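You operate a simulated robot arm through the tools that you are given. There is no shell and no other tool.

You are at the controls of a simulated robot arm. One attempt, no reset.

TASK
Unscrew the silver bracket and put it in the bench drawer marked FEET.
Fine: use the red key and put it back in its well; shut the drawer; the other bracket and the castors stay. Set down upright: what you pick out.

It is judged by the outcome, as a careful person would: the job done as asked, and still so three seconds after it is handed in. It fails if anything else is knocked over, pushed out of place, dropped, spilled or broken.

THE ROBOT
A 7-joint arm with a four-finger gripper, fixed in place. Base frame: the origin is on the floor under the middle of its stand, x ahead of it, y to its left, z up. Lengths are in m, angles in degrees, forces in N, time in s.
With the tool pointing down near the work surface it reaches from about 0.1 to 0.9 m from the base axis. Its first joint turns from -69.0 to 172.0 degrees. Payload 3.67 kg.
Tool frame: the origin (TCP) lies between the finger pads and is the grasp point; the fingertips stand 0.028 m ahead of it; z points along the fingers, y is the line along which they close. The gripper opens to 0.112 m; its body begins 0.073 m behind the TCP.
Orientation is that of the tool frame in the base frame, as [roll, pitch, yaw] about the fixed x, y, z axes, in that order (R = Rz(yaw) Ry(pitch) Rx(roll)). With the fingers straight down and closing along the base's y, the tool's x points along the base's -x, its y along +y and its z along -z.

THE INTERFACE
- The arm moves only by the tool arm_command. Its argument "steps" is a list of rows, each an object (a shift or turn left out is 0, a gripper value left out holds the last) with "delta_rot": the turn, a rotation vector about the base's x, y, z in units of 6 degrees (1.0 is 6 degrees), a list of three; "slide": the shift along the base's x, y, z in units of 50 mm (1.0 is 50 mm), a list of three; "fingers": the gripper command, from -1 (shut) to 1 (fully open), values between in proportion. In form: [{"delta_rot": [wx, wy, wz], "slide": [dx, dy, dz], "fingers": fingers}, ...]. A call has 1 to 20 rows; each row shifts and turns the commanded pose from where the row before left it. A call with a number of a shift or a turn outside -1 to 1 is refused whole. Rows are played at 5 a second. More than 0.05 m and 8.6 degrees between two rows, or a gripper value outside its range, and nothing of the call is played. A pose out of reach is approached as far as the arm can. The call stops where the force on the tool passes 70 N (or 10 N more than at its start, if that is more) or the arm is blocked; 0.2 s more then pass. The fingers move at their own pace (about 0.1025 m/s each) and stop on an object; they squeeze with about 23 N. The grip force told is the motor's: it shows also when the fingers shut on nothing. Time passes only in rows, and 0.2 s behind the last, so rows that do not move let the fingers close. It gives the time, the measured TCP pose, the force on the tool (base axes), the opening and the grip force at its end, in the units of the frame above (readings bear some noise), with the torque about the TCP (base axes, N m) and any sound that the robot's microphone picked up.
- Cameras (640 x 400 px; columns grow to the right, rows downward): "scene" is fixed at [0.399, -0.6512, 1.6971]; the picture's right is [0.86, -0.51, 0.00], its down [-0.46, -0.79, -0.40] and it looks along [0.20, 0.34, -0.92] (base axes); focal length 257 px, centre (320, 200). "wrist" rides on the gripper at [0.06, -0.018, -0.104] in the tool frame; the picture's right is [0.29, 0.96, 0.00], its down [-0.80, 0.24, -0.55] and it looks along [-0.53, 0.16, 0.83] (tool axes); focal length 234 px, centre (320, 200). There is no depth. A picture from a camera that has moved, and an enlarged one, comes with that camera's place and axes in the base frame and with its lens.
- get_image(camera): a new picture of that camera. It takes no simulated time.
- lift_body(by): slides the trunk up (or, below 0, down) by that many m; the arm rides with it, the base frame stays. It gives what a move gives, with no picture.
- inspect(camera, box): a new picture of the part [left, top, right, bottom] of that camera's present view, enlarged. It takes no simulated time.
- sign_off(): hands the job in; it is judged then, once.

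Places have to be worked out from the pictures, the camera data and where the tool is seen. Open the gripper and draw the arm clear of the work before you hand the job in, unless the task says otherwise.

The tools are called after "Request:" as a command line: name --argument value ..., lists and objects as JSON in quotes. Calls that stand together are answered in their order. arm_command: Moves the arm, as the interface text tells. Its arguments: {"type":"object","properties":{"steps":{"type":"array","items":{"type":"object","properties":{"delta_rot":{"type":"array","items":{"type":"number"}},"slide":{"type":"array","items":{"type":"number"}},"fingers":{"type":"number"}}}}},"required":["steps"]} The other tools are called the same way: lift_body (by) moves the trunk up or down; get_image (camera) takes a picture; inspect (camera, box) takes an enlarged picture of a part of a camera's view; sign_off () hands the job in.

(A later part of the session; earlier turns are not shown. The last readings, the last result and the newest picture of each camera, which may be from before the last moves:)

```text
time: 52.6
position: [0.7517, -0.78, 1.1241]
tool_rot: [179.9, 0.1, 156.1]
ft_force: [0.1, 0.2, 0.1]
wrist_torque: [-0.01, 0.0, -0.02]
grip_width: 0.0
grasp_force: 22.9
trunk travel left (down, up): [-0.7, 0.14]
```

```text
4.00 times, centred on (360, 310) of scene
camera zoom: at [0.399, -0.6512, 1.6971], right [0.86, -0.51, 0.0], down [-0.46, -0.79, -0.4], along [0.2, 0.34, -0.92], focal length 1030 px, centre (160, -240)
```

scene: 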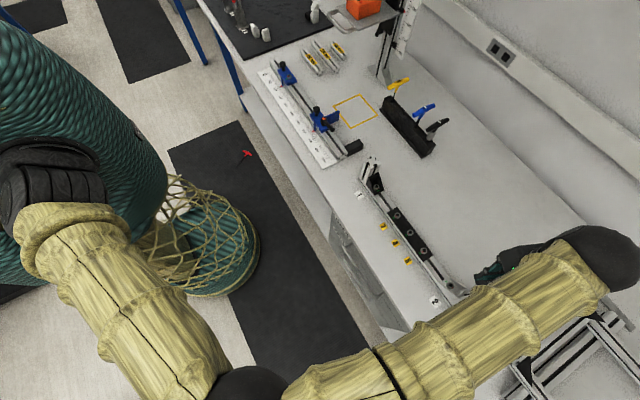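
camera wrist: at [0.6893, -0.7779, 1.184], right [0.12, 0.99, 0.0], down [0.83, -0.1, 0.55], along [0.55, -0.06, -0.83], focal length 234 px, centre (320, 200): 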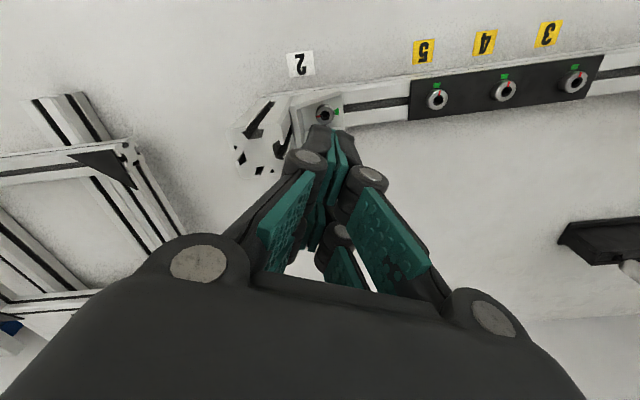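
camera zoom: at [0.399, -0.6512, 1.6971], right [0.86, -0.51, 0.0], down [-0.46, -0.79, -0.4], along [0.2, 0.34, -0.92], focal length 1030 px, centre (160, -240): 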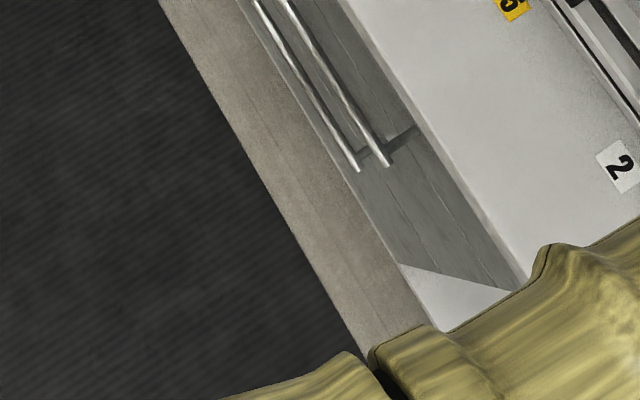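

The key is now at about (0.46, 0.59) on the floor mat, possibly still sliding. I wait a little more and zoom in.

Request:
arm_command --steps '[{"slide": [0, 0, 0.4]}, {"slide": [0, 0, 0]}, {"slide": [0, 0, 0]}, {"slide": [0, 0, 0]}, {"slide": [0, 0, 0]}]'

Request:
inspect --camera "scene" --box '[180, 100, 340, 200]'

Request:
inspect --camera "scene" --box '[230, 140, 262, 160]'

```text
time: 53.8
position: [0.7512, -0.7796, 1.1426]
tool_rot: [-180.0, 0.0, 156.1]
ft_force: [-0.4, 0.3, -0.2]
wrist_torque: [-0.02, 0.0, 0.01]
grip_width: 0.0
grasp_force: 22.5
trunk travel left (down, up): [-0.7, 0.14]
```

```text
4.00 times, centred on (260, 150) of scene
camera zoom: at [0.399, -0.6512, 1.6971], right [0.86, -0.51, 0.0], down [-0.46, -0.79, -0.4], along [0.2, 0.34, -0.92], focal length 1030 px, centre (560, 400)
```

zoom: 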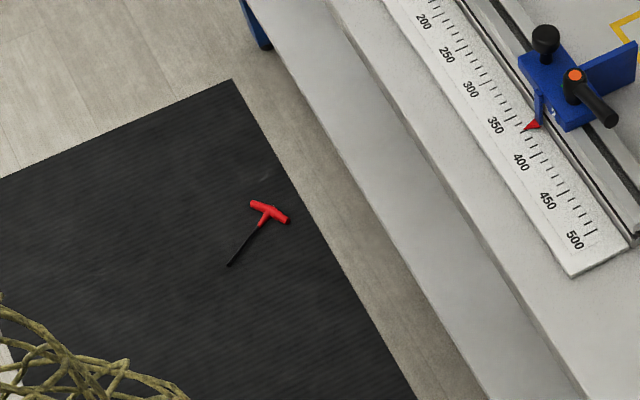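

```text
16.00 times, centred on (246, 150) of scene
camera zoom: at [0.399, -0.6512, 1.6971], right [0.86, -0.51, 0.0], down [-0.46, -0.79, -0.4], along [0.2, 0.34, -0.92], focal length 4119 px, centre (1504, 1000)
```

zoom: 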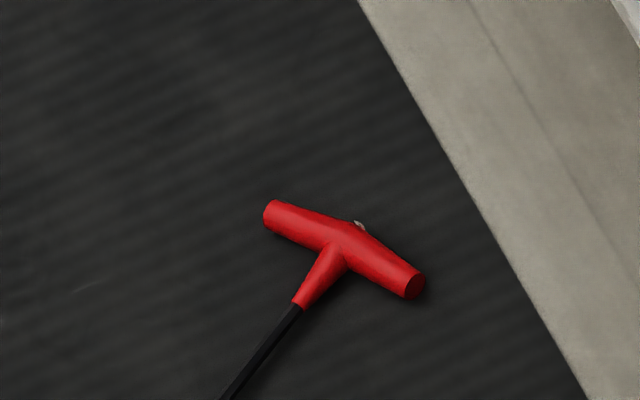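

The key has come to rest on the mat: handle at about (0.48, 0.60, 0.01), shaft pointing toward (0.365, 0.535). The screw's tick stopped at exactly 180°, which looks like the end of its thread; I inspect the bracket close up now that the view is clear.

Request:
inspect --camera "wrist" --box '[240, 60, 400, 160]'

Request:
inspect --camera "scene" --box '[420, 255, 500, 305]'

```text
4.00 times, centred on (320, 110) of wrist
camera zoom: at [0.6892, -0.7722, 1.247], right [0.13, 0.99, 0.0], down [0.83, -0.1, 0.55], along [0.55, -0.07, -0.83], focal length 937 px, centre (320, 560)
```

zoom: 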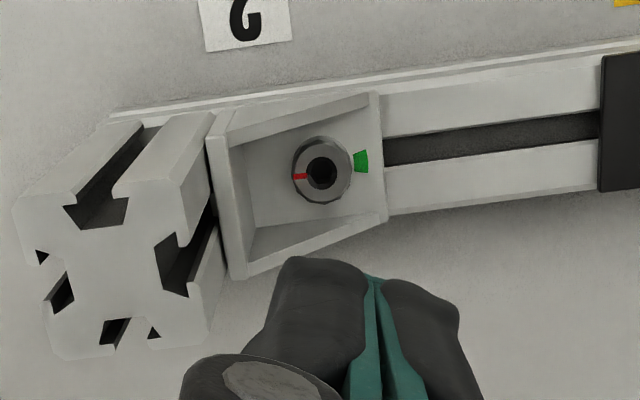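

```text
8.00 times, centred on (460, 280) of scene
camera zoom: at [0.399, -0.6512, 1.6971], right [0.86, -0.51, 0.0], down [-0.46, -0.79, -0.4], along [0.2, 0.34, -0.92], focal length 2059 px, centre (-800, -440)
```

zoom: 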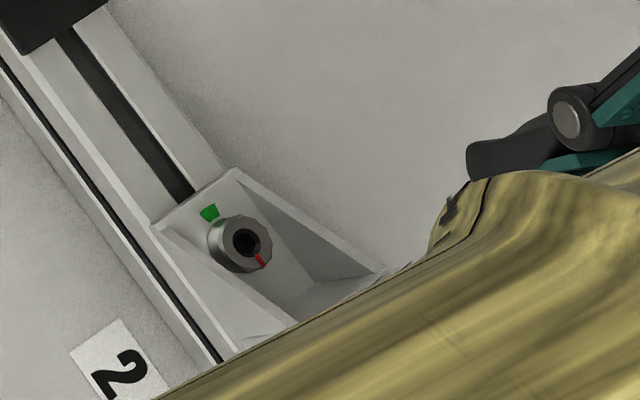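

The bracket measures about x 0.731–0.771, y −0.81 to −0.76, z 0.92–0.96, with the 40 mm upright right behind it (top ≈ 1.01). While I am here, I turn the open gripper so it closes along x and test whether the bracket is already loose.

Request:
arm_command --steps '[{"delta_rot": [0, 0, -1], "fingers": 0.25}, {"delta_rot": [0, 0, -1]}, {"delta_rot": [0, 0, -1]}, {"delta_rot": [0, 0, -1]}, {"delta_rot": [0, 0, -1]}, {"delta_rot": [0, 0, -1]}, {"delta_rot": [0, 0, -1]}, {"delta_rot": [0, 0, -1]}, {"delta_rot": [0, 0, -1]}, {"delta_rot": [0, 0, -1]}, {"delta_rot": [0, 0, -1]}, {"slide": [0, 0.1, -0.4]}, {"slide": [0, 0, -0.4]}, {"slide": [0, 0, 0]}, {"slide": [0, 0, 0]}]'

Request:
get_image --camera "wrist"

Request:
get_image --camera "scene"

```text
time: 57.0
position: [0.7516, -0.7764, 1.1013]
tool_rot: [180.0, -0.1, 90.1]
ft_force: [0.5, -0.3, 0.3]
wrist_torque: [-0.01, 0.0, 0.02]
grip_width: 0.0699
grasp_force: 0.0
trunk travel left (down, up): [-0.7, 0.14]
```

```text
taken
camera wrist: at [0.733, -0.7169, 1.2055], right [0.96, 0.29, 0.0], down [0.24, -0.8, 0.55], along [0.16, -0.53, -0.83], focal length 234 px, centre (320, 200)
```

wrist: 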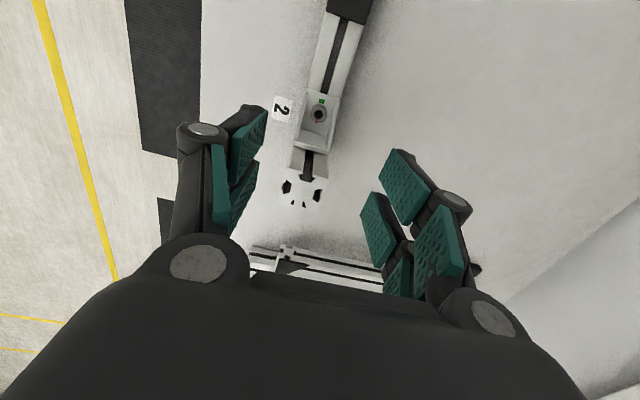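

```text
taken
```

scene: 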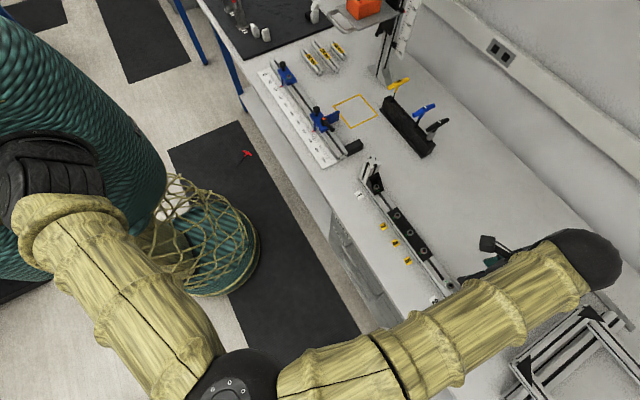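

The two finger rows sit about ±20 mm along the rail direction. I zoom in to re-measure the upright's height so that the palm clears it.

Request:
inspect --camera "wrist" --box '[240, 60, 400, 220]'

Request:
inspect --camera "wrist" --box '[280, 80, 360, 130]'

```text
2.50 times, centred on (320, 140) of wrist
camera zoom: at [0.733, -0.7169, 1.2055], right [0.96, 0.29, 0.0], down [0.24, -0.8, 0.55], along [0.16, -0.53, -0.83], focal length 585 px, centre (320, 350)
```

zoom: 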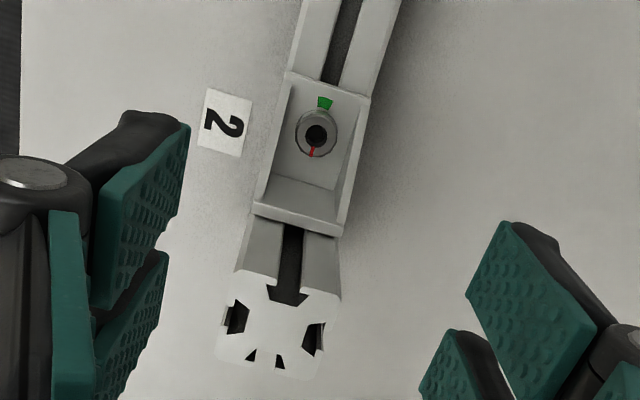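

```text
8.00 times, centred on (320, 105) of wrist
camera zoom: at [0.733, -0.7169, 1.2055], right [0.96, 0.29, 0.0], down [0.24, -0.8, 0.55], along [0.16, -0.53, -0.83], focal length 1873 px, centre (320, 960)
```

zoom: 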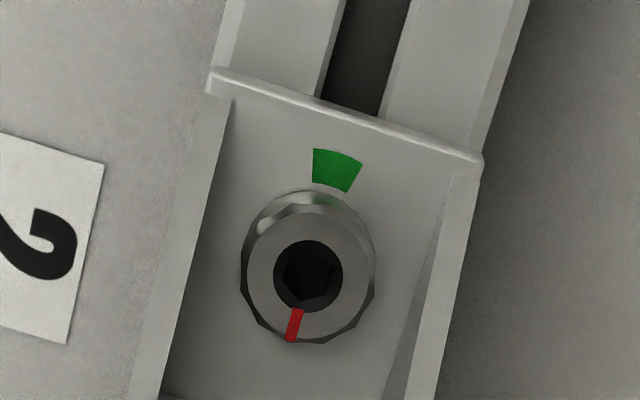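

Upright top ≈ 1.02, so with the TCP at 0.957 the palm clears it by about 1 cm. I descend in steps with the fingers 70 mm apart.

Request:
arm_command --steps '[{"slide": [0, -0.01, -0.5]}, {"slide": [0, 0, -0.5]}, {"slide": [0, 0, -0.5]}, {"slide": [0, 0, -0.5]}, {"slide": [0, 0, -0.4]}, {"slide": [0, 0, 0]}, {"slide": [0, 0, 0]}]'

Request:
get_image --camera "wrist"

```text
time: 58.6
position: [0.7505, -0.7774, 0.982]
tool_rot: [180.0, 0.0, 90.1]
ft_force: [0.3, -0.1, -1.1]
wrist_torque: [0.01, -0.01, 0.01]
grip_width: 0.0698
grasp_force: 0.0
trunk travel left (down, up): [-0.7, 0.14]
```

```text
taken
camera wrist: at [0.7336, -0.7182, 1.0862], right [0.96, 0.29, 0.0], down [0.24, -0.8, 0.55], along [0.16, -0.53, -0.83], focal length 234 px, centre (320, 200)
```

wrist: 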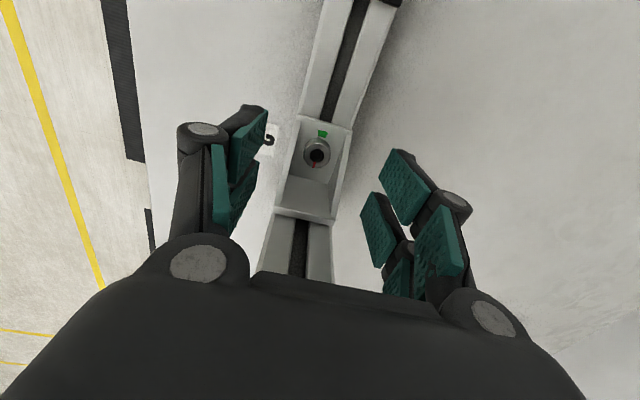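

All clear; the upright's top is under the palm with about 3 cm left. I go down to z ≈ 0.958.

Request:
arm_command --steps '[{"slide": [0, 0, -0.24]}, {"slide": [0, 0, -0.24]}, {"slide": [0, 0, 0]}, {"slide": [0, 0, 0]}]'

Request:
get_image --camera "wrist"

```text
time: 59.6
position: [0.7511, -0.7756, 0.9589]
tool_rot: [179.9, -0.1, 90.2]
ft_force: [0.5, -0.6, 0.6]
wrist_torque: [0.01, 0.03, -0.01]
grip_width: 0.0699
grasp_force: 0.1
trunk travel left (down, up): [-0.7, 0.14]
```

```text
taken
camera wrist: at [0.7335, -0.7161, 1.0635], right [0.96, 0.29, 0.0], down [0.24, -0.8, 0.55], along [0.16, -0.53, -0.83], focal length 234 px, centre (320, 200)
```

wrist: 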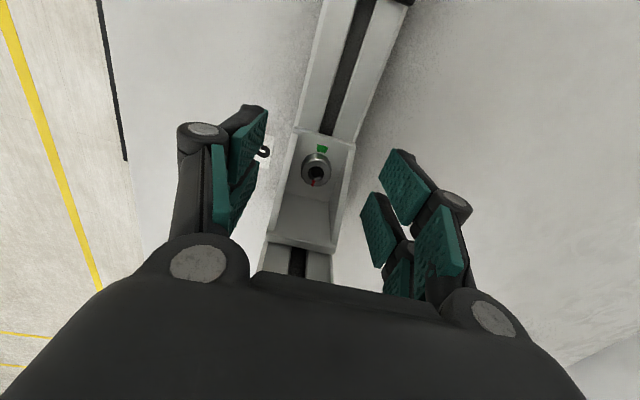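

Both finger rows flank the bracket, clear of the upright. I close gently and then try a small lift.

Request:
arm_command --steps '[{"fingers": -1}, {"fingers": -1}, {"fingers": -1}]'

Request:
get_image --camera "wrist"

```text
time: 60.4
position: [0.7506, -0.7756, 0.9591]
tool_rot: [-179.9, 0.0, 90.1]
ft_force: [-7.5, 0.3, 1.8]
wrist_torque: [0.1, 0.43, -0.05]
grip_width: 0.0397
grasp_force: 22.5
trunk travel left (down, up): [-0.7, 0.14]
```

```text
taken
camera wrist: at [0.7321, -0.7163, 1.0633], right [0.96, 0.29, 0.0], down [0.24, -0.8, 0.55], along [0.16, -0.53, -0.83], focal length 234 px, centre (320, 200)
```

wrist: 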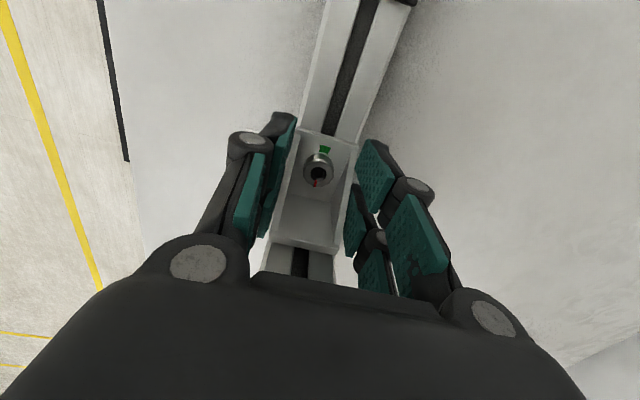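

Gripped at 39.7 mm. Now a small test lift of 4 mm.

Request:
arm_command --steps '[{"slide": [-0.02, 0, 0.04]}, {"slide": [0, 0, 0.04]}, {"slide": [0, 0, 0]}, {"slide": [0, 0, 0]}]'

Request:
inspect --camera "wrist" --box '[240, 60, 400, 160]'

Request:
inspect --camera "scene" --box '[420, 255, 500, 305]'

```text
time: 61.4
position: [0.7491, -0.7765, 0.9631]
tool_rot: [179.9, 0.0, 90.1]
ft_force: [-1.0, -0.3, -1.9]
wrist_torque: [0.07, 0.01, -0.03]
grip_width: 0.0396
grasp_force: 23.0
trunk travel left (down, up): [-0.7, 0.14]
```

```text
4.00 times, centred on (320, 110) of wrist
camera zoom: at [0.7312, -0.7171, 1.0669], right [0.96, 0.29, 0.0], down [0.24, -0.8, 0.55], along [0.16, -0.53, -0.83], focal length 937 px, centre (320, 560)
```

zoom: 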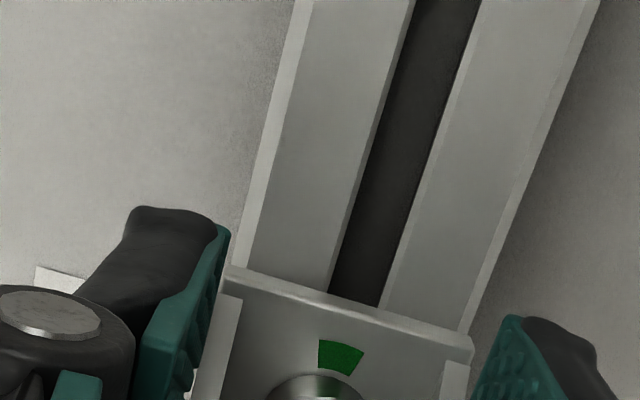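

```text
8.00 times, centred on (460, 280) of scene
camera zoom: at [0.399, -0.6512, 1.6971], right [0.86, -0.51, 0.0], down [-0.46, -0.79, -0.4], along [0.2, 0.34, -0.92], focal length 2059 px, centre (-800, -440)
```

zoom: 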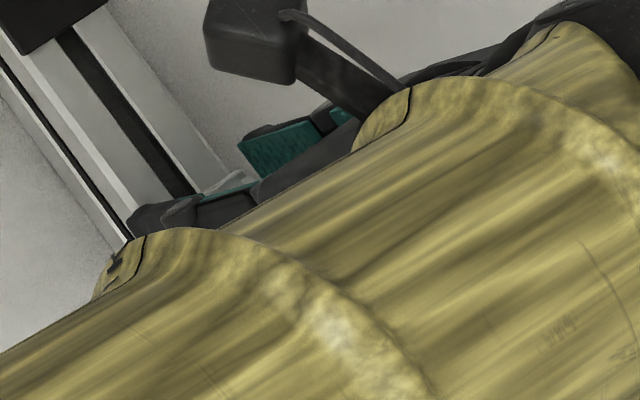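

The bracket came up freely with almost no force, so the screw is undone. The drawer is still shut, so I set the bracket back down on the rail for now and release it.

Request:
arm_command --steps '[{"slide": [0, 0, -0.04]}, {"slide": [0, 0, -0.04]}, {"slide": [0, 0, 0]}, {"slide": [0, 0, 0]}]'

Request:
arm_command --steps '[{"fingers": 0.25}, {"fingers": 0.25}, {"fingers": 0.25}]'

Request:
get_image --camera "wrist"

```text
time: 62.4
position: [0.7498, -0.7761, 0.9587]
tool_rot: [179.9, -0.1, 90.0]
ft_force: [0.5, -1.4, 5.0]
wrist_torque: [-0.15, 0.04, -0.01]
grip_width: 0.0394
grasp_force: 23.0
trunk travel left (down, up): [-0.7, 0.14]
```

```text
time: 63.2
position: [0.7509, -0.7778, 0.9571]
tool_rot: [-179.9, -0.2, 90.1]
ft_force: [-0.3, 0.9, -0.3]
wrist_torque: [0.02, -0.02, 0.02]
grip_width: 0.07
grasp_force: 0.1
trunk travel left (down, up): [-0.7, 0.14]
```

```text
taken
camera wrist: at [0.7322, -0.7192, 1.0615], right [0.96, 0.29, 0.0], down [0.24, -0.8, 0.55], along [0.16, -0.53, -0.83], focal length 234 px, centre (320, 200)
```

wrist: 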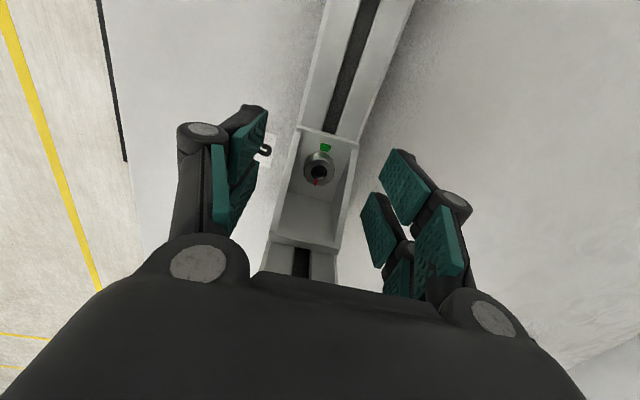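

The bracket rests on the rail again. I raise the gripper clear of the upright and retract toward the front of the bench to look at the drawers.

Request:
arm_command --steps '[{"slide": [0, 0.02, 0.6]}, {"slide": [0, 0, 0.8]}, {"slide": [0, 0, 0.8]}, {"slide": [0, 0, 0.8]}, {"slide": [0, 0, 0.8]}, {"slide": [0, 0, 0.8]}, {"slide": [-0.4, 0.6, 0]}, {"slide": [-0.4, 0.6, 0]}, {"slide": [-0.4, 0.6, 0]}, {"slide": [-0.4, 0.6, 0]}, {"slide": [-0.4, 0.6, 0]}, {"slide": [-0.4, 0.6, 0]}, {"slide": [0, 0, 0]}]'

Request:
get_image --camera "scene"

Request:
get_image --camera "wrist"

```text
time: 66.0
position: [0.6305, -0.5931, 1.1884]
tool_rot: [-180.0, 0.0, 90.1]
ft_force: [0.3, -0.7, -0.2]
wrist_torque: [-0.03, 0.01, -0.01]
grip_width: 0.0699
grasp_force: 0.0
trunk travel left (down, up): [-0.7, 0.14]
```

```text
taken
```

scene: 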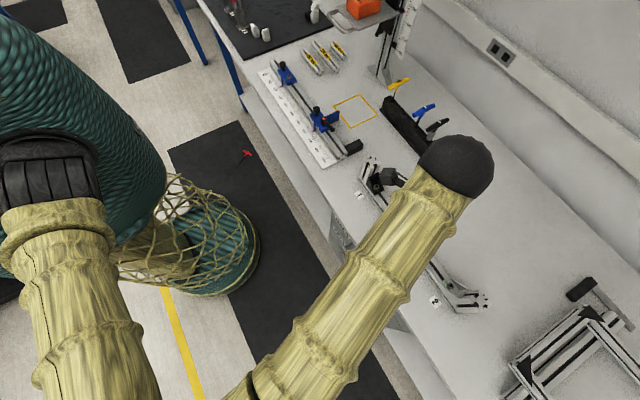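

```text
taken
camera wrist: at [0.6119, -0.5337, 1.2922], right [0.96, 0.29, 0.0], down [0.24, -0.8, 0.55], along [0.16, -0.53, -0.83], focal length 234 px, centre (320, 200)
```

wrist: 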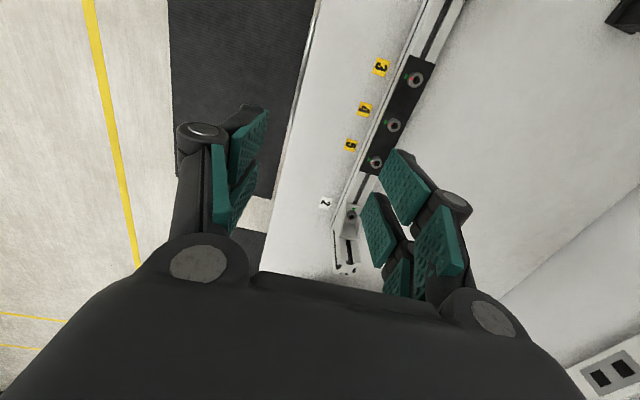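

I go on retracting to about (0.40, −0.34), turning the camera to face the drawer fronts.

Request:
arm_command --steps '[{"slide": [-0.6, 0.7, 0], "delta_rot": [0, 0, 0.9]}, {"slide": [-0.6, 0.7, 0], "delta_rot": [0, 0, 0.9]}, {"slide": [-0.6, 0.7, 0], "delta_rot": [0, 0, 0.9]}, {"slide": [-0.6, 0.7, 0], "delta_rot": [0, 0, 0.9]}, {"slide": [-0.6, 0.7, 0], "delta_rot": [0, 0, 0.9]}, {"slide": [-0.6, 0.7, 0], "delta_rot": [0, 0, 0.9]}, {"slide": [-0.6, 0.7, 0]}, {"slide": [0, 0, 0]}]'

Request:
get_image --camera "scene"

Request:
get_image --camera "wrist"

```text
time: 67.8
position: [0.4178, -0.3512, 1.1882]
tool_rot: [-180.0, -0.1, 122.5]
ft_force: [-0.3, -0.1, 0.0]
wrist_torque: [0.0, 0.02, -0.01]
grip_width: 0.07
grasp_force: 0.0
trunk travel left (down, up): [-0.7, 0.14]
```

```text
taken
```

scene: 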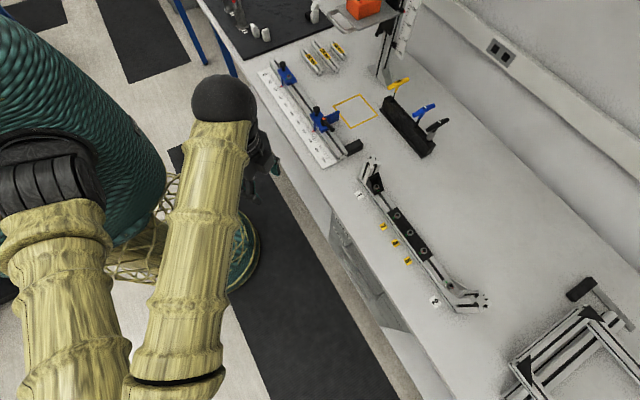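

```text
taken
camera wrist: at [0.3712, -0.3102, 1.292], right [0.65, 0.76, 0.0], down [0.63, -0.54, 0.55], along [0.42, -0.36, -0.83], focal length 234 px, centre (320, 200)
```

wrist: 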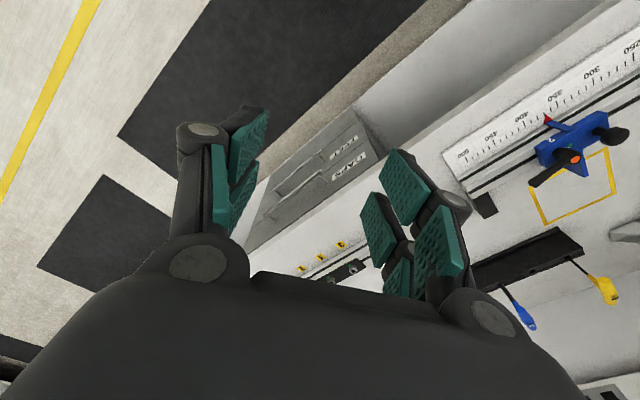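

Reached without trouble. I zoom in on the drawer fronts.

Request:
inspect --camera "wrist" --box '[240, 100, 400, 260]'

Request:
inspect --camera "scene" --box '[310, 180, 450, 360]'

```text
2.50 times, centred on (320, 180) of wrist
camera zoom: at [0.3712, -0.3102, 1.292], right [0.65, 0.76, 0.0], down [0.63, -0.54, 0.55], along [0.42, -0.36, -0.83], focal length 585 px, centre (320, 250)
```

zoom: 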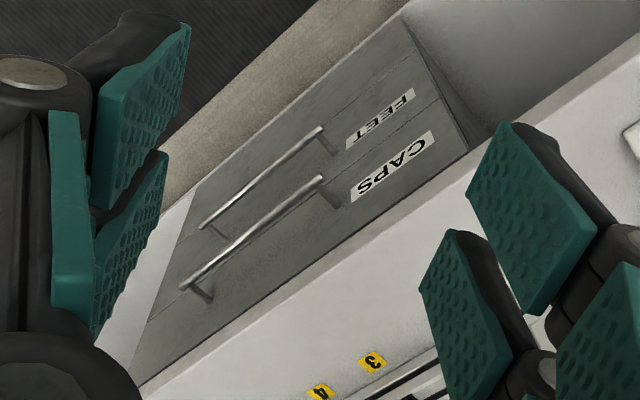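

```text
2.22 times, centred on (380, 270) of scene
camera zoom: at [0.399, -0.6512, 1.6971], right [0.86, -0.51, 0.0], down [-0.46, -0.79, -0.4], along [0.2, 0.34, -0.92], focal length 572 px, centre (187, 44)
```

zoom: 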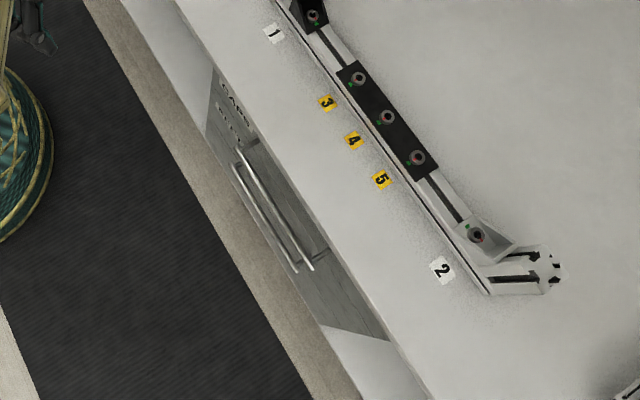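

CAPS is the upper drawer and FEET the lower one: its bar triangulates to x ≈ 0.58, z ≈ 0.611, from y ≈ −0.49 to −0.70, with the front face at x ≈ 0.62. I lower in front of the cabinet and turn the tool toward yaw 50° before pitching it up to face the bar.

Request:
arm_command --steps '[{"slide": [0, 0, -0.8], "delta_rot": [0, 0, -1]}, {"slide": [0, 0, -0.8], "delta_rot": [0, 0, -1]}, {"slide": [0, 0, -0.8], "delta_rot": [0, 0, -1]}, {"slide": [0, 0, -0.8], "delta_rot": [0, 0, -1]}, {"slide": [0, 0, -0.8], "delta_rot": [0, 0, -1]}, {"slide": [0, 0, -0.8], "delta_rot": [0, 0, -1]}, {"slide": [0, 0, -0.8], "delta_rot": [0, 0, -1]}, {"slide": [0, 0, 0], "delta_rot": [0, 0, -1]}, {"slide": [0, 0, 0], "delta_rot": [0, 0, -1]}, {"slide": [0, 0, 0], "delta_rot": [0, 0, -1]}, {"slide": [0, 0, 0], "delta_rot": [0, 0, -1]}, {"slide": [0, 0, 0], "delta_rot": [0, 0, -1]}, {"slide": [0, 0, 0]}]'

Request:
get_image --camera "scene"

Request:
get_image --camera "wrist"

```text
time: 70.6
position: [0.427, -0.3525, 0.9091]
tool_rot: [-179.9, 0.0, 50.4]
ft_force: [-0.2, 0.1, 0.4]
wrist_torque: [0.01, -0.04, -0.01]
grip_width: 0.0702
grasp_force: 0.0
out of reach, approached as far as the arm can: row 3
trunk travel left (down, up): [-0.7, 0.14]
```

```text
taken
```

scene: 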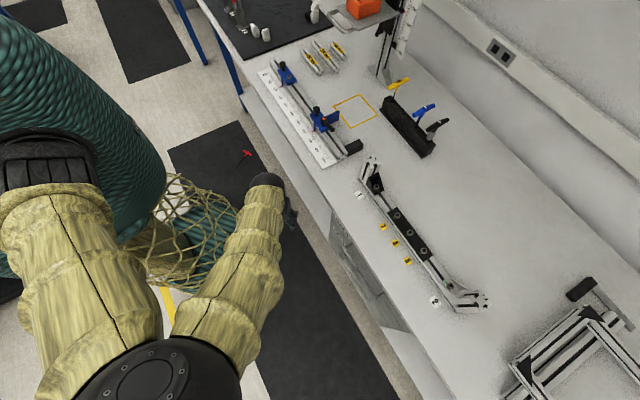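

```text
taken
camera wrist: at [0.4511, -0.2954, 1.0129], right [0.92, -0.39, 0.0], down [-0.32, -0.77, 0.55], along [-0.22, -0.51, -0.83], focal length 234 px, centre (320, 200)
```

wrist: 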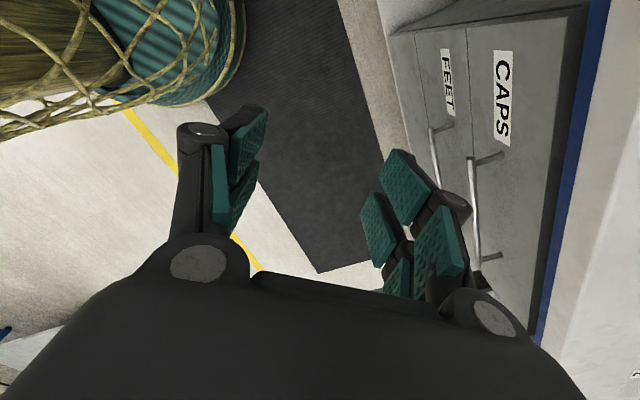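

The drawers are well in view. I now pitch the tool up toward the bar (about −40° azimuth) while lowering, in stages.

Request:
arm_command --steps '[{"slide": [0.1, -0.2, -0.7], "delta_rot": [-0.643, -0.766, 0]}, {"slide": [0.1, -0.2, -0.7], "delta_rot": [-0.643, -0.766, 0]}, {"slide": [0.1, -0.2, -0.7], "delta_rot": [-0.643, -0.766, 0]}, {"slide": [0.1, -0.2, -0.7], "delta_rot": [-0.643, -0.766, 0]}, {"slide": [0, 0, 0], "delta_rot": [-0.643, -0.766, 0]}, {"slide": [0, 0, 0], "delta_rot": [-0.643, -0.766, 0]}, {"slide": [0, 0, 0]}]'

Request:
get_image --camera "scene"

Request:
get_image --camera "wrist"

```text
time: 72.2
position: [0.4465, -0.3927, 0.7693]
tool_rot: [143.9, 0.2, 50.4]
ft_force: [1.0, 0.1, 1.1]
wrist_torque: [0.0, -0.02, 0.02]
grip_width: 0.0703
grasp_force: 0.1
trunk travel left (down, up): [-0.7, 0.14]
```

```text
taken
```

scene: 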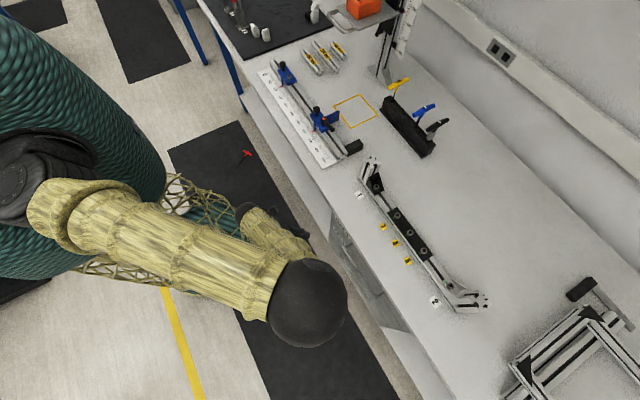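

```text
taken
camera wrist: at [0.4266, -0.2983, 0.8424], right [0.78, -0.27, 0.56], down [-0.61, -0.53, 0.59], along [0.14, -0.81, -0.58], focal length 234 px, centre (320, 200)
```

wrist: 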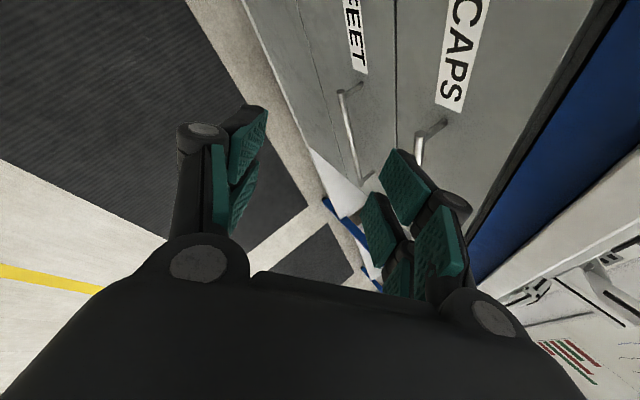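

Good: the arm swung its elbow forward of the bench and the FEET bar is in view. I pitch another 30° and lower toward the pre-grasp point, narrowing the fingers to 50 mm.

Request:
arm_command --steps '[{"slide": [0.17, -0.24, -0.43], "delta_rot": [-0.637, -0.771, 0], "fingers": -0.1}, {"slide": [0.17, -0.24, -0.43], "delta_rot": [-0.637, -0.771, 0]}, {"slide": [0.17, -0.24, -0.43], "delta_rot": [-0.637, -0.771, 0]}, {"slide": [0.17, -0.24, -0.43], "delta_rot": [-0.637, -0.771, 0]}, {"slide": [0.17, -0.24, -0.43], "delta_rot": [-0.637, -0.771, 0]}, {"slide": [0, 0, 0]}]'

Request:
get_image --camera "scene"

Request:
get_image --camera "wrist"

```text
time: 73.6
position: [0.4893, -0.4517, 0.6611]
tool_rot: [114.0, 0.1, 50.3]
ft_force: [-0.7, -0.6, 0.0]
wrist_torque: [0.0, -0.01, 0.0]
grip_width: 0.0507
grasp_force: 0.0
trunk travel left (down, up): [-0.7, 0.14]
```

```text
taken
```

scene: 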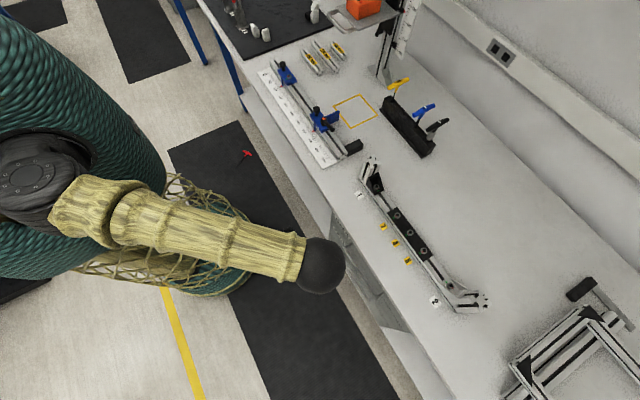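

```text
taken
camera wrist: at [0.4492, -0.3408, 0.6871], right [0.48, -0.02, 0.88], down [-0.82, -0.35, 0.45], along [0.3, -0.94, -0.19], focal length 234 px, centre (320, 200)
```

wrist: 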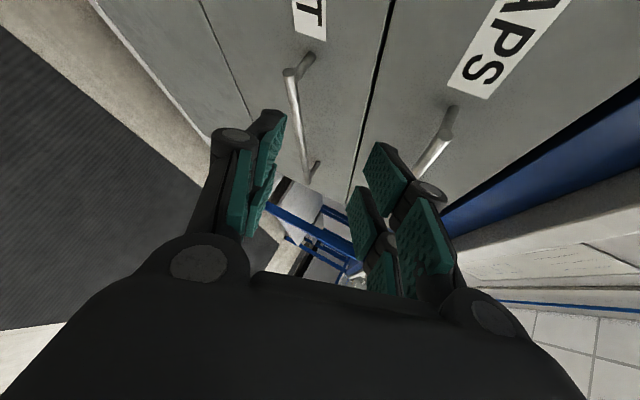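

The FEET bar lies ahead between the finger rows, CAPS bar above it. I zoom in to fix the bar's position in this view.

Request:
inspect --camera "wrist" --box '[240, 40, 400, 200]'

Request:
inspect --camera "scene" --box '[260, 170, 420, 270]'

```text
2.50 times, centred on (320, 120) of wrist
camera zoom: at [0.4492, -0.3408, 0.6871], right [0.48, -0.02, 0.88], down [-0.82, -0.35, 0.45], along [0.3, -0.94, -0.19], focal length 585 px, centre (320, 400)
```

zoom: 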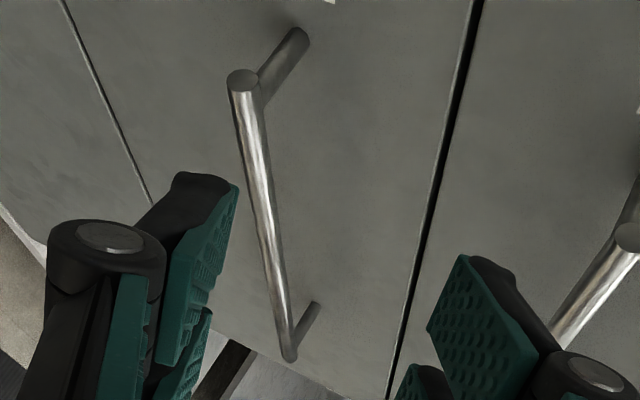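

```text
4.00 times, centred on (340, 220) of scene
camera zoom: at [0.399, -0.6512, 1.6971], right [0.86, -0.51, 0.0], down [-0.46, -0.79, -0.4], along [0.2, 0.34, -0.92], focal length 1030 px, centre (240, 120)
```

zoom: 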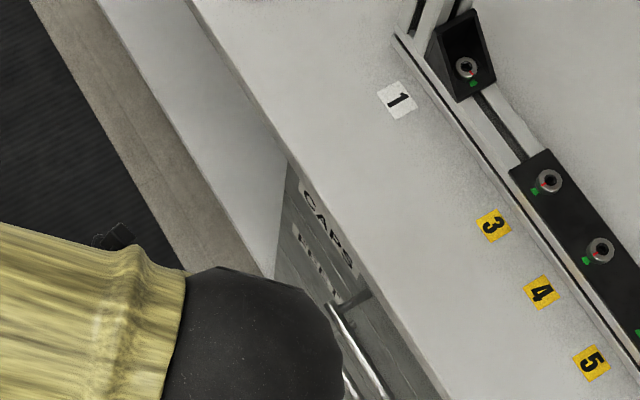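

The close view suggests the bar is lower than I first thought (z ≈ 0.57–0.58). I shift 40 mm down for a stereo check.

Request:
arm_command --steps '[{"slide": [0, 0, -0.4]}, {"slide": [0, 0, -0.4]}, {"slide": [0, 0, 0]}, {"slide": [0, 0, 0]}]'

Request:
inspect --camera "wrist" --box '[240, 40, 400, 200]'

Request:
get_image --camera "wrist"

```text
time: 74.6
position: [0.4908, -0.4527, 0.6216]
tool_rot: [114.1, 0.1, 50.4]
ft_force: [0.6, -0.6, -1.4]
wrist_torque: [0.0, 0.02, 0.01]
grip_width: 0.0502
grasp_force: 0.0
trunk travel left (down, up): [-0.7, 0.14]
```

```text
2.50 times, centred on (320, 120) of wrist
camera zoom: at [0.4493, -0.3412, 0.647], right [0.48, -0.03, 0.87], down [-0.82, -0.35, 0.45], along [0.3, -0.94, -0.19], focal length 585 px, centre (320, 400)
```

zoom: 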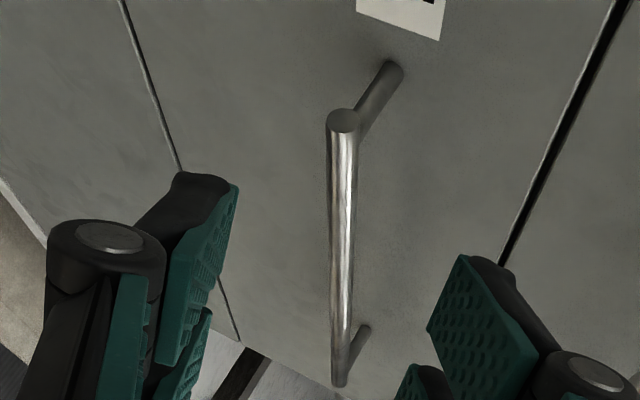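

```text
taken
camera wrist: at [0.4493, -0.3412, 0.647], right [0.48, -0.03, 0.87], down [-0.82, -0.35, 0.45], along [0.3, -0.94, -0.19], focal length 234 px, centre (320, 200)
```

wrist: 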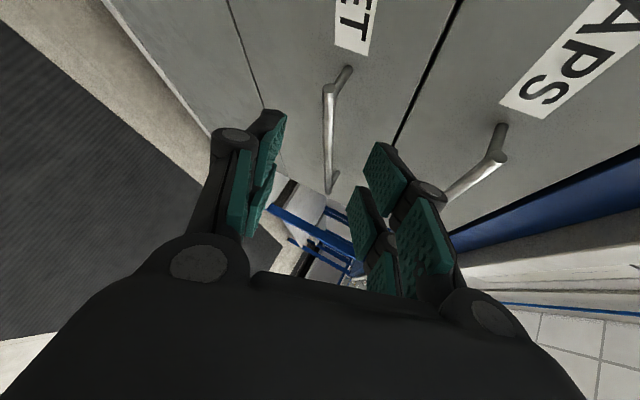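

Stereo fixes the FEET bar at x ≈ 0.590, z ≈ 0.573, y −0.493…−0.716, face at x ≈ 0.62. I square the tool up a little (azimuth −32°, 16° below horizontal) and move to 8 cm in front of the bar at y = −0.55.

Request:
arm_command --steps '[{"slide": [0.15, -0.25, -0.12], "delta_rot": [0, 0, 0.67]}, {"slide": [0.15, -0.25, -0.12], "delta_rot": [0, 0, 0.67]}, {"slide": [0.2, -0.3, -0.14], "delta_rot": [-0.35, -0.57, 0]}, {"slide": [0.18, -0.34, -0.14], "delta_rot": [-0.35, -0.57, 0]}, {"slide": [0, 0, 0]}, {"slide": [0, 0, 0]}]'

Request:
inspect --camera "wrist" --box '[240, 40, 400, 200]'

Request:
get_image --camera "wrist"

Request:
get_image --camera "scene"

```text
time: 76.0
position: [0.5223, -0.5089, 0.596]
tool_rot: [105.8, 0.1, 58.3]
ft_force: [1.4, -0.2, -0.3]
wrist_torque: [-0.01, 0.01, -0.01]
grip_width: 0.0504
grasp_force: 0.0
trunk travel left (down, up): [-0.7, 0.14]
```

```text
2.50 times, centred on (320, 120) of wrist
camera zoom: at [0.4654, -0.4033, 0.6065], right [0.38, 0.11, 0.92], down [-0.82, -0.43, 0.38], along [0.44, -0.9, -0.07], focal length 585 px, centre (320, 400)
```

zoom: 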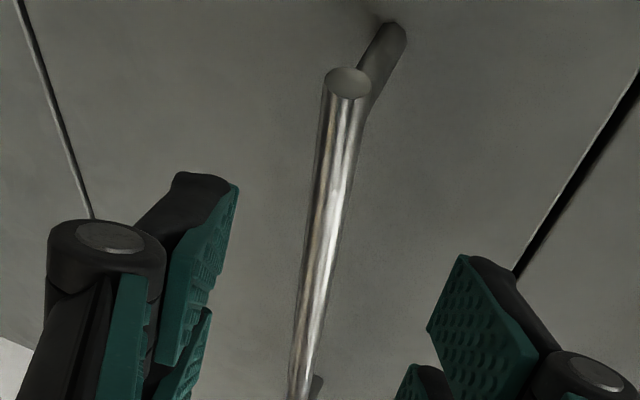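

```text
taken
camera wrist: at [0.4654, -0.4033, 0.6065], right [0.38, 0.11, 0.92], down [-0.82, -0.43, 0.38], along [0.44, -0.9, -0.07], focal length 234 px, centre (320, 200)
```

wrist: 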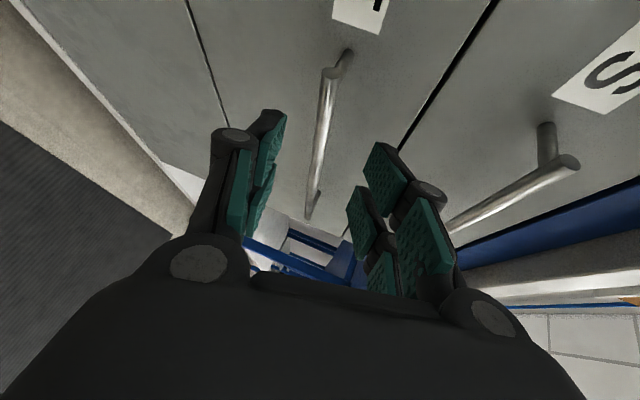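

```text
taken
```

scene: 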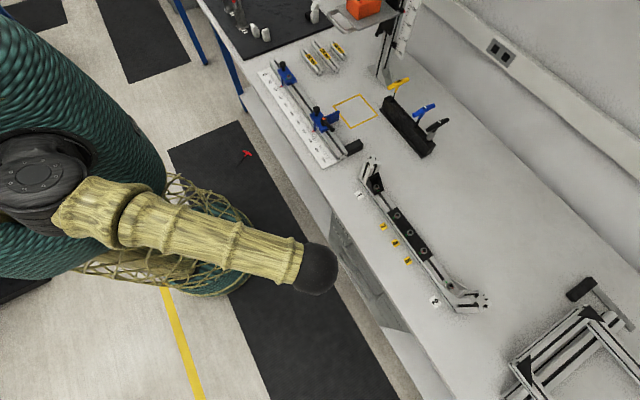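

The tool axis now points straight at the bar (hits it at y ≈ −0.55, z ≈ 0.5735). I advance 45 mm along it, then check.

Request:
arm_command --steps '[{"slide": [0.25, -0.154, -0.083]}, {"slide": [0.25, -0.154, -0.083]}, {"slide": [0.24, -0.148, -0.08]}, {"slide": [0, 0, 0]}, {"slide": [0, 0, 0]}]'

Request:
get_image --camera "wrist"

Request:
inspect --camera "wrist" --box '[220, 80, 460, 230]'

```text
time: 77.2
position: [0.5596, -0.5326, 0.5826]
tool_rot: [106.0, 0.0, 58.3]
ft_force: [0.0, 0.8, 0.3]
wrist_torque: [-0.01, 0.02, -0.03]
grip_width: 0.0502
grasp_force: 0.0
trunk travel left (down, up): [-0.7, 0.14]
```

```text
taken
camera wrist: at [0.5024, -0.4266, 0.5938], right [0.38, 0.11, 0.92], down [-0.82, -0.43, 0.38], along [0.44, -0.9, -0.07], focal length 234 px, centre (320, 200)
```

wrist: 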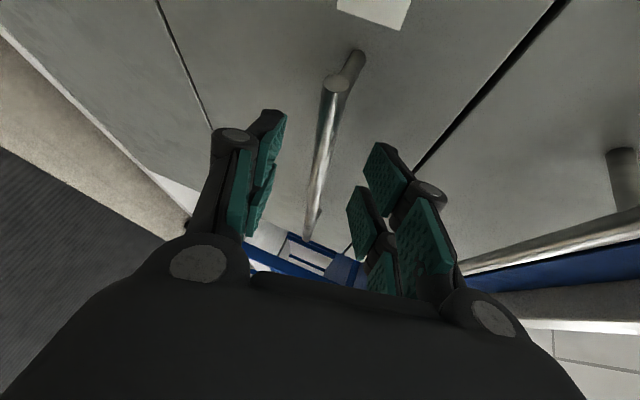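

```text
2.67 times, centred on (340, 155) of wrist
camera zoom: at [0.5024, -0.4266, 0.5938], right [0.38, 0.11, 0.92], down [-0.82, -0.43, 0.38], along [0.44, -0.9, -0.07], focal length 624 px, centre (267, 320)
```

zoom: 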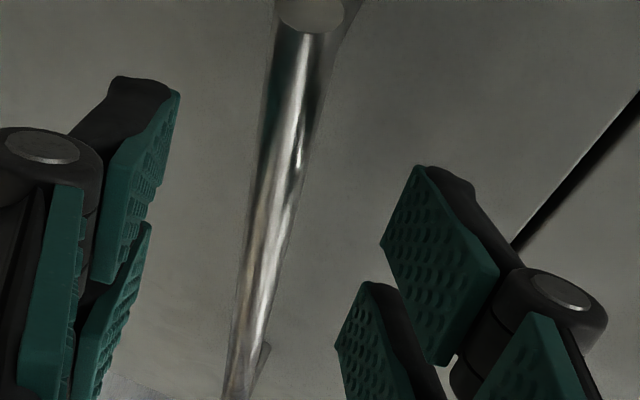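

Bar still centred; 37 mm ahead of the TCP. I advance 20 mm more and close on it.

Request:
arm_command --steps '[{"slide": [0.16, -0.1, -0.053]}, {"slide": [0.16, -0.1, -0.053]}, {"slide": [0, 0, 0]}]'

Request:
arm_command --steps '[{"fingers": -1}, {"fingers": -1}, {"fingers": -1}]'

Request:
get_image --camera "wrist"

```text
time: 78.0
position: [0.5773, -0.5412, 0.578]
tool_rot: [105.8, 0.2, 58.2]
ft_force: [-0.5, -0.3, -0.6]
wrist_torque: [0.0, -0.05, -0.04]
grip_width: 0.0505
grasp_force: 0.0
trunk travel left (down, up): [-0.7, 0.14]
```

```text
time: 78.8
position: [0.5765, -0.5417, 0.5771]
tool_rot: [106.0, 0.2, 58.3]
ft_force: [0.7, 0.8, -3.6]
wrist_torque: [-2.28, 0.09, 0.75]
grip_width: 0.0179
grasp_force: 44.7
trunk travel left (down, up): [-0.7, 0.14]
```

```text
taken
camera wrist: at [0.5186, -0.4364, 0.5887], right [0.38, 0.11, 0.92], down [-0.82, -0.43, 0.39], along [0.44, -0.9, -0.07], focal length 234 px, centre (320, 200)
```

wrist: 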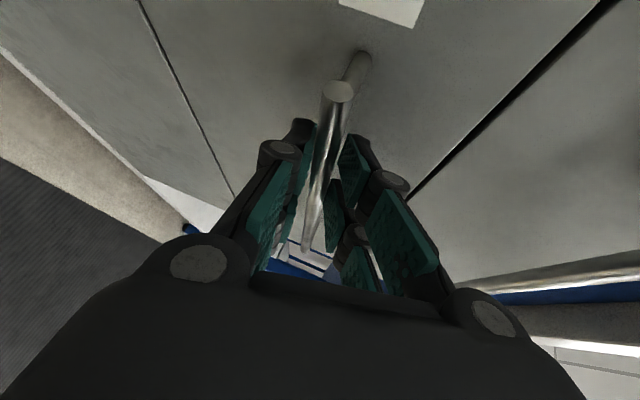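

The bar is held (17.9 mm). I pull toward −x in small steps and watch the force.

Request:
arm_command --steps '[{"slide": [-0.2, 0, 0]}, {"slide": [-0.2, 0, 0]}, {"slide": [-0.2, 0, 0]}, {"slide": [0, 0, 0]}]'

Request:
get_image --camera "wrist"

Request:
get_image --camera "scene"

```text
time: 79.8
position: [0.5466, -0.5417, 0.5771]
tool_rot: [106.0, 0.1, 58.3]
ft_force: [-1.4, 0.8, -4.8]
wrist_torque: [-2.24, 0.12, 0.54]
grip_width: 0.0179
grasp_force: 44.7
trunk travel left (down, up): [-0.7, 0.14]
```

```text
taken
camera wrist: at [0.488, -0.4364, 0.5888], right [0.38, 0.11, 0.92], down [-0.82, -0.43, 0.39], along [0.44, -0.9, -0.07], focal length 234 px, centre (320, 200)
```

wrist: 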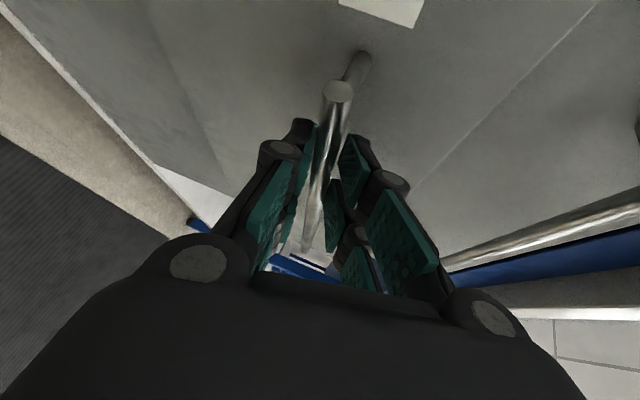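

```text
taken
```

scene: 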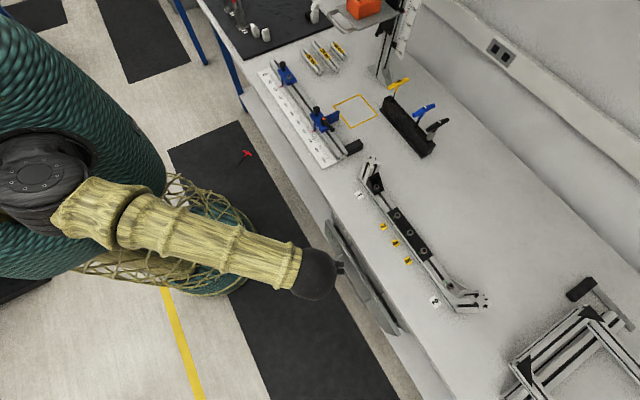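

The drawer slides out easily. I keep pulling another 16 cm.

Request:
arm_command --steps '[{"slide": [-0.4, 0, 0]}, {"slide": [-0.4, 0, 0]}, {"slide": [-0.4, 0, 0]}, {"slide": [-0.4, 0, 0]}, {"slide": [-0.4, 0, 0]}, {"slide": [-0.4, 0, 0]}, {"slide": [-0.4, 0, 0]}, {"slide": [0, 0, 0]}]'

Request:
get_image --camera "wrist"

Request:
get_image --camera "scene"

```text
time: 81.6
position: [0.4075, -0.5418, 0.5771]
tool_rot: [106.1, 0.0, 58.3]
ft_force: [0.1, -8.4, -8.9]
wrist_torque: [-2.26, 0.15, 0.39]
grip_width: 0.018
grasp_force: 45.0
trunk travel left (down, up): [-0.7, 0.14]
```

```text
taken
camera wrist: at [0.3485, -0.4364, 0.5888], right [0.38, 0.11, 0.92], down [-0.82, -0.43, 0.39], along [0.44, -0.9, -0.07], focal length 234 px, centre (320, 200)
```

wrist: 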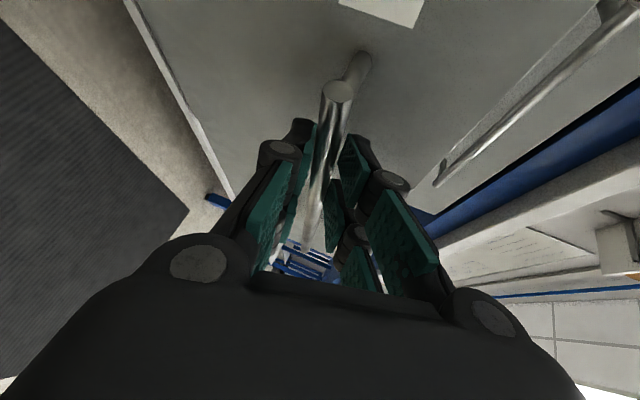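

```text
taken
```

scene: 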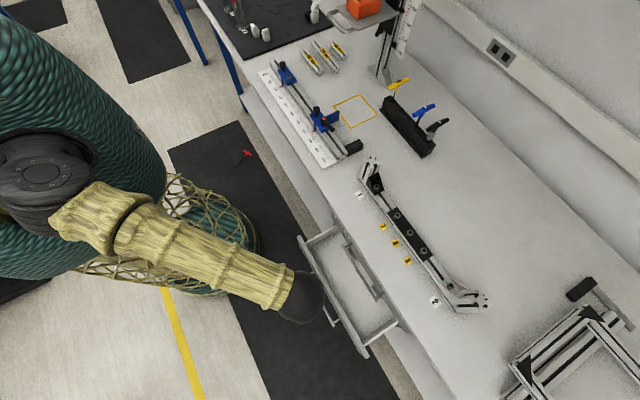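

The FEET drawer is open about 17 cm and looks empty. I pull another 5 cm for more room.

Request:
arm_command --steps '[{"slide": [-0.35, 0, 0]}, {"slide": [-0.35, 0, 0]}, {"slide": [-0.35, 0, 0]}, {"slide": [0, 0, 0]}]'

Request:
get_image --camera "scene"

Request:
inspect --camera "scene" --box '[270, 200, 430, 370]'

```text
time: 82.6
position: [0.3552, -0.5417, 0.5776]
tool_rot: [106.0, 0.1, 58.3]
ft_force: [-0.6, -2.8, -13.9]
wrist_torque: [-2.16, 0.25, 0.32]
grip_width: 0.0179
grasp_force: 45.0
trunk travel left (down, up): [-0.7, 0.14]
```

```text
taken
```

scene: 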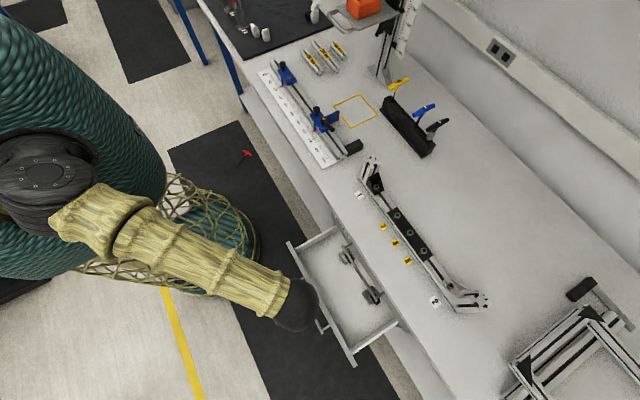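

```text
2.35 times, centred on (350, 285) of scene
camera zoom: at [0.399, -0.6512, 1.6971], right [0.86, -0.51, 0.0], down [-0.46, -0.79, -0.4], along [0.2, 0.34, -0.92], focal length 606 px, centre (249, 0)
```

zoom: 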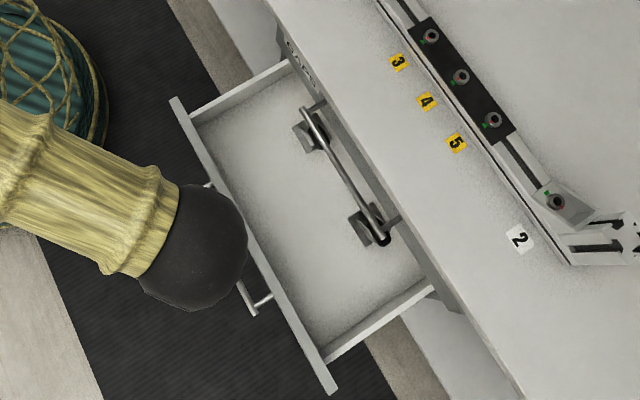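

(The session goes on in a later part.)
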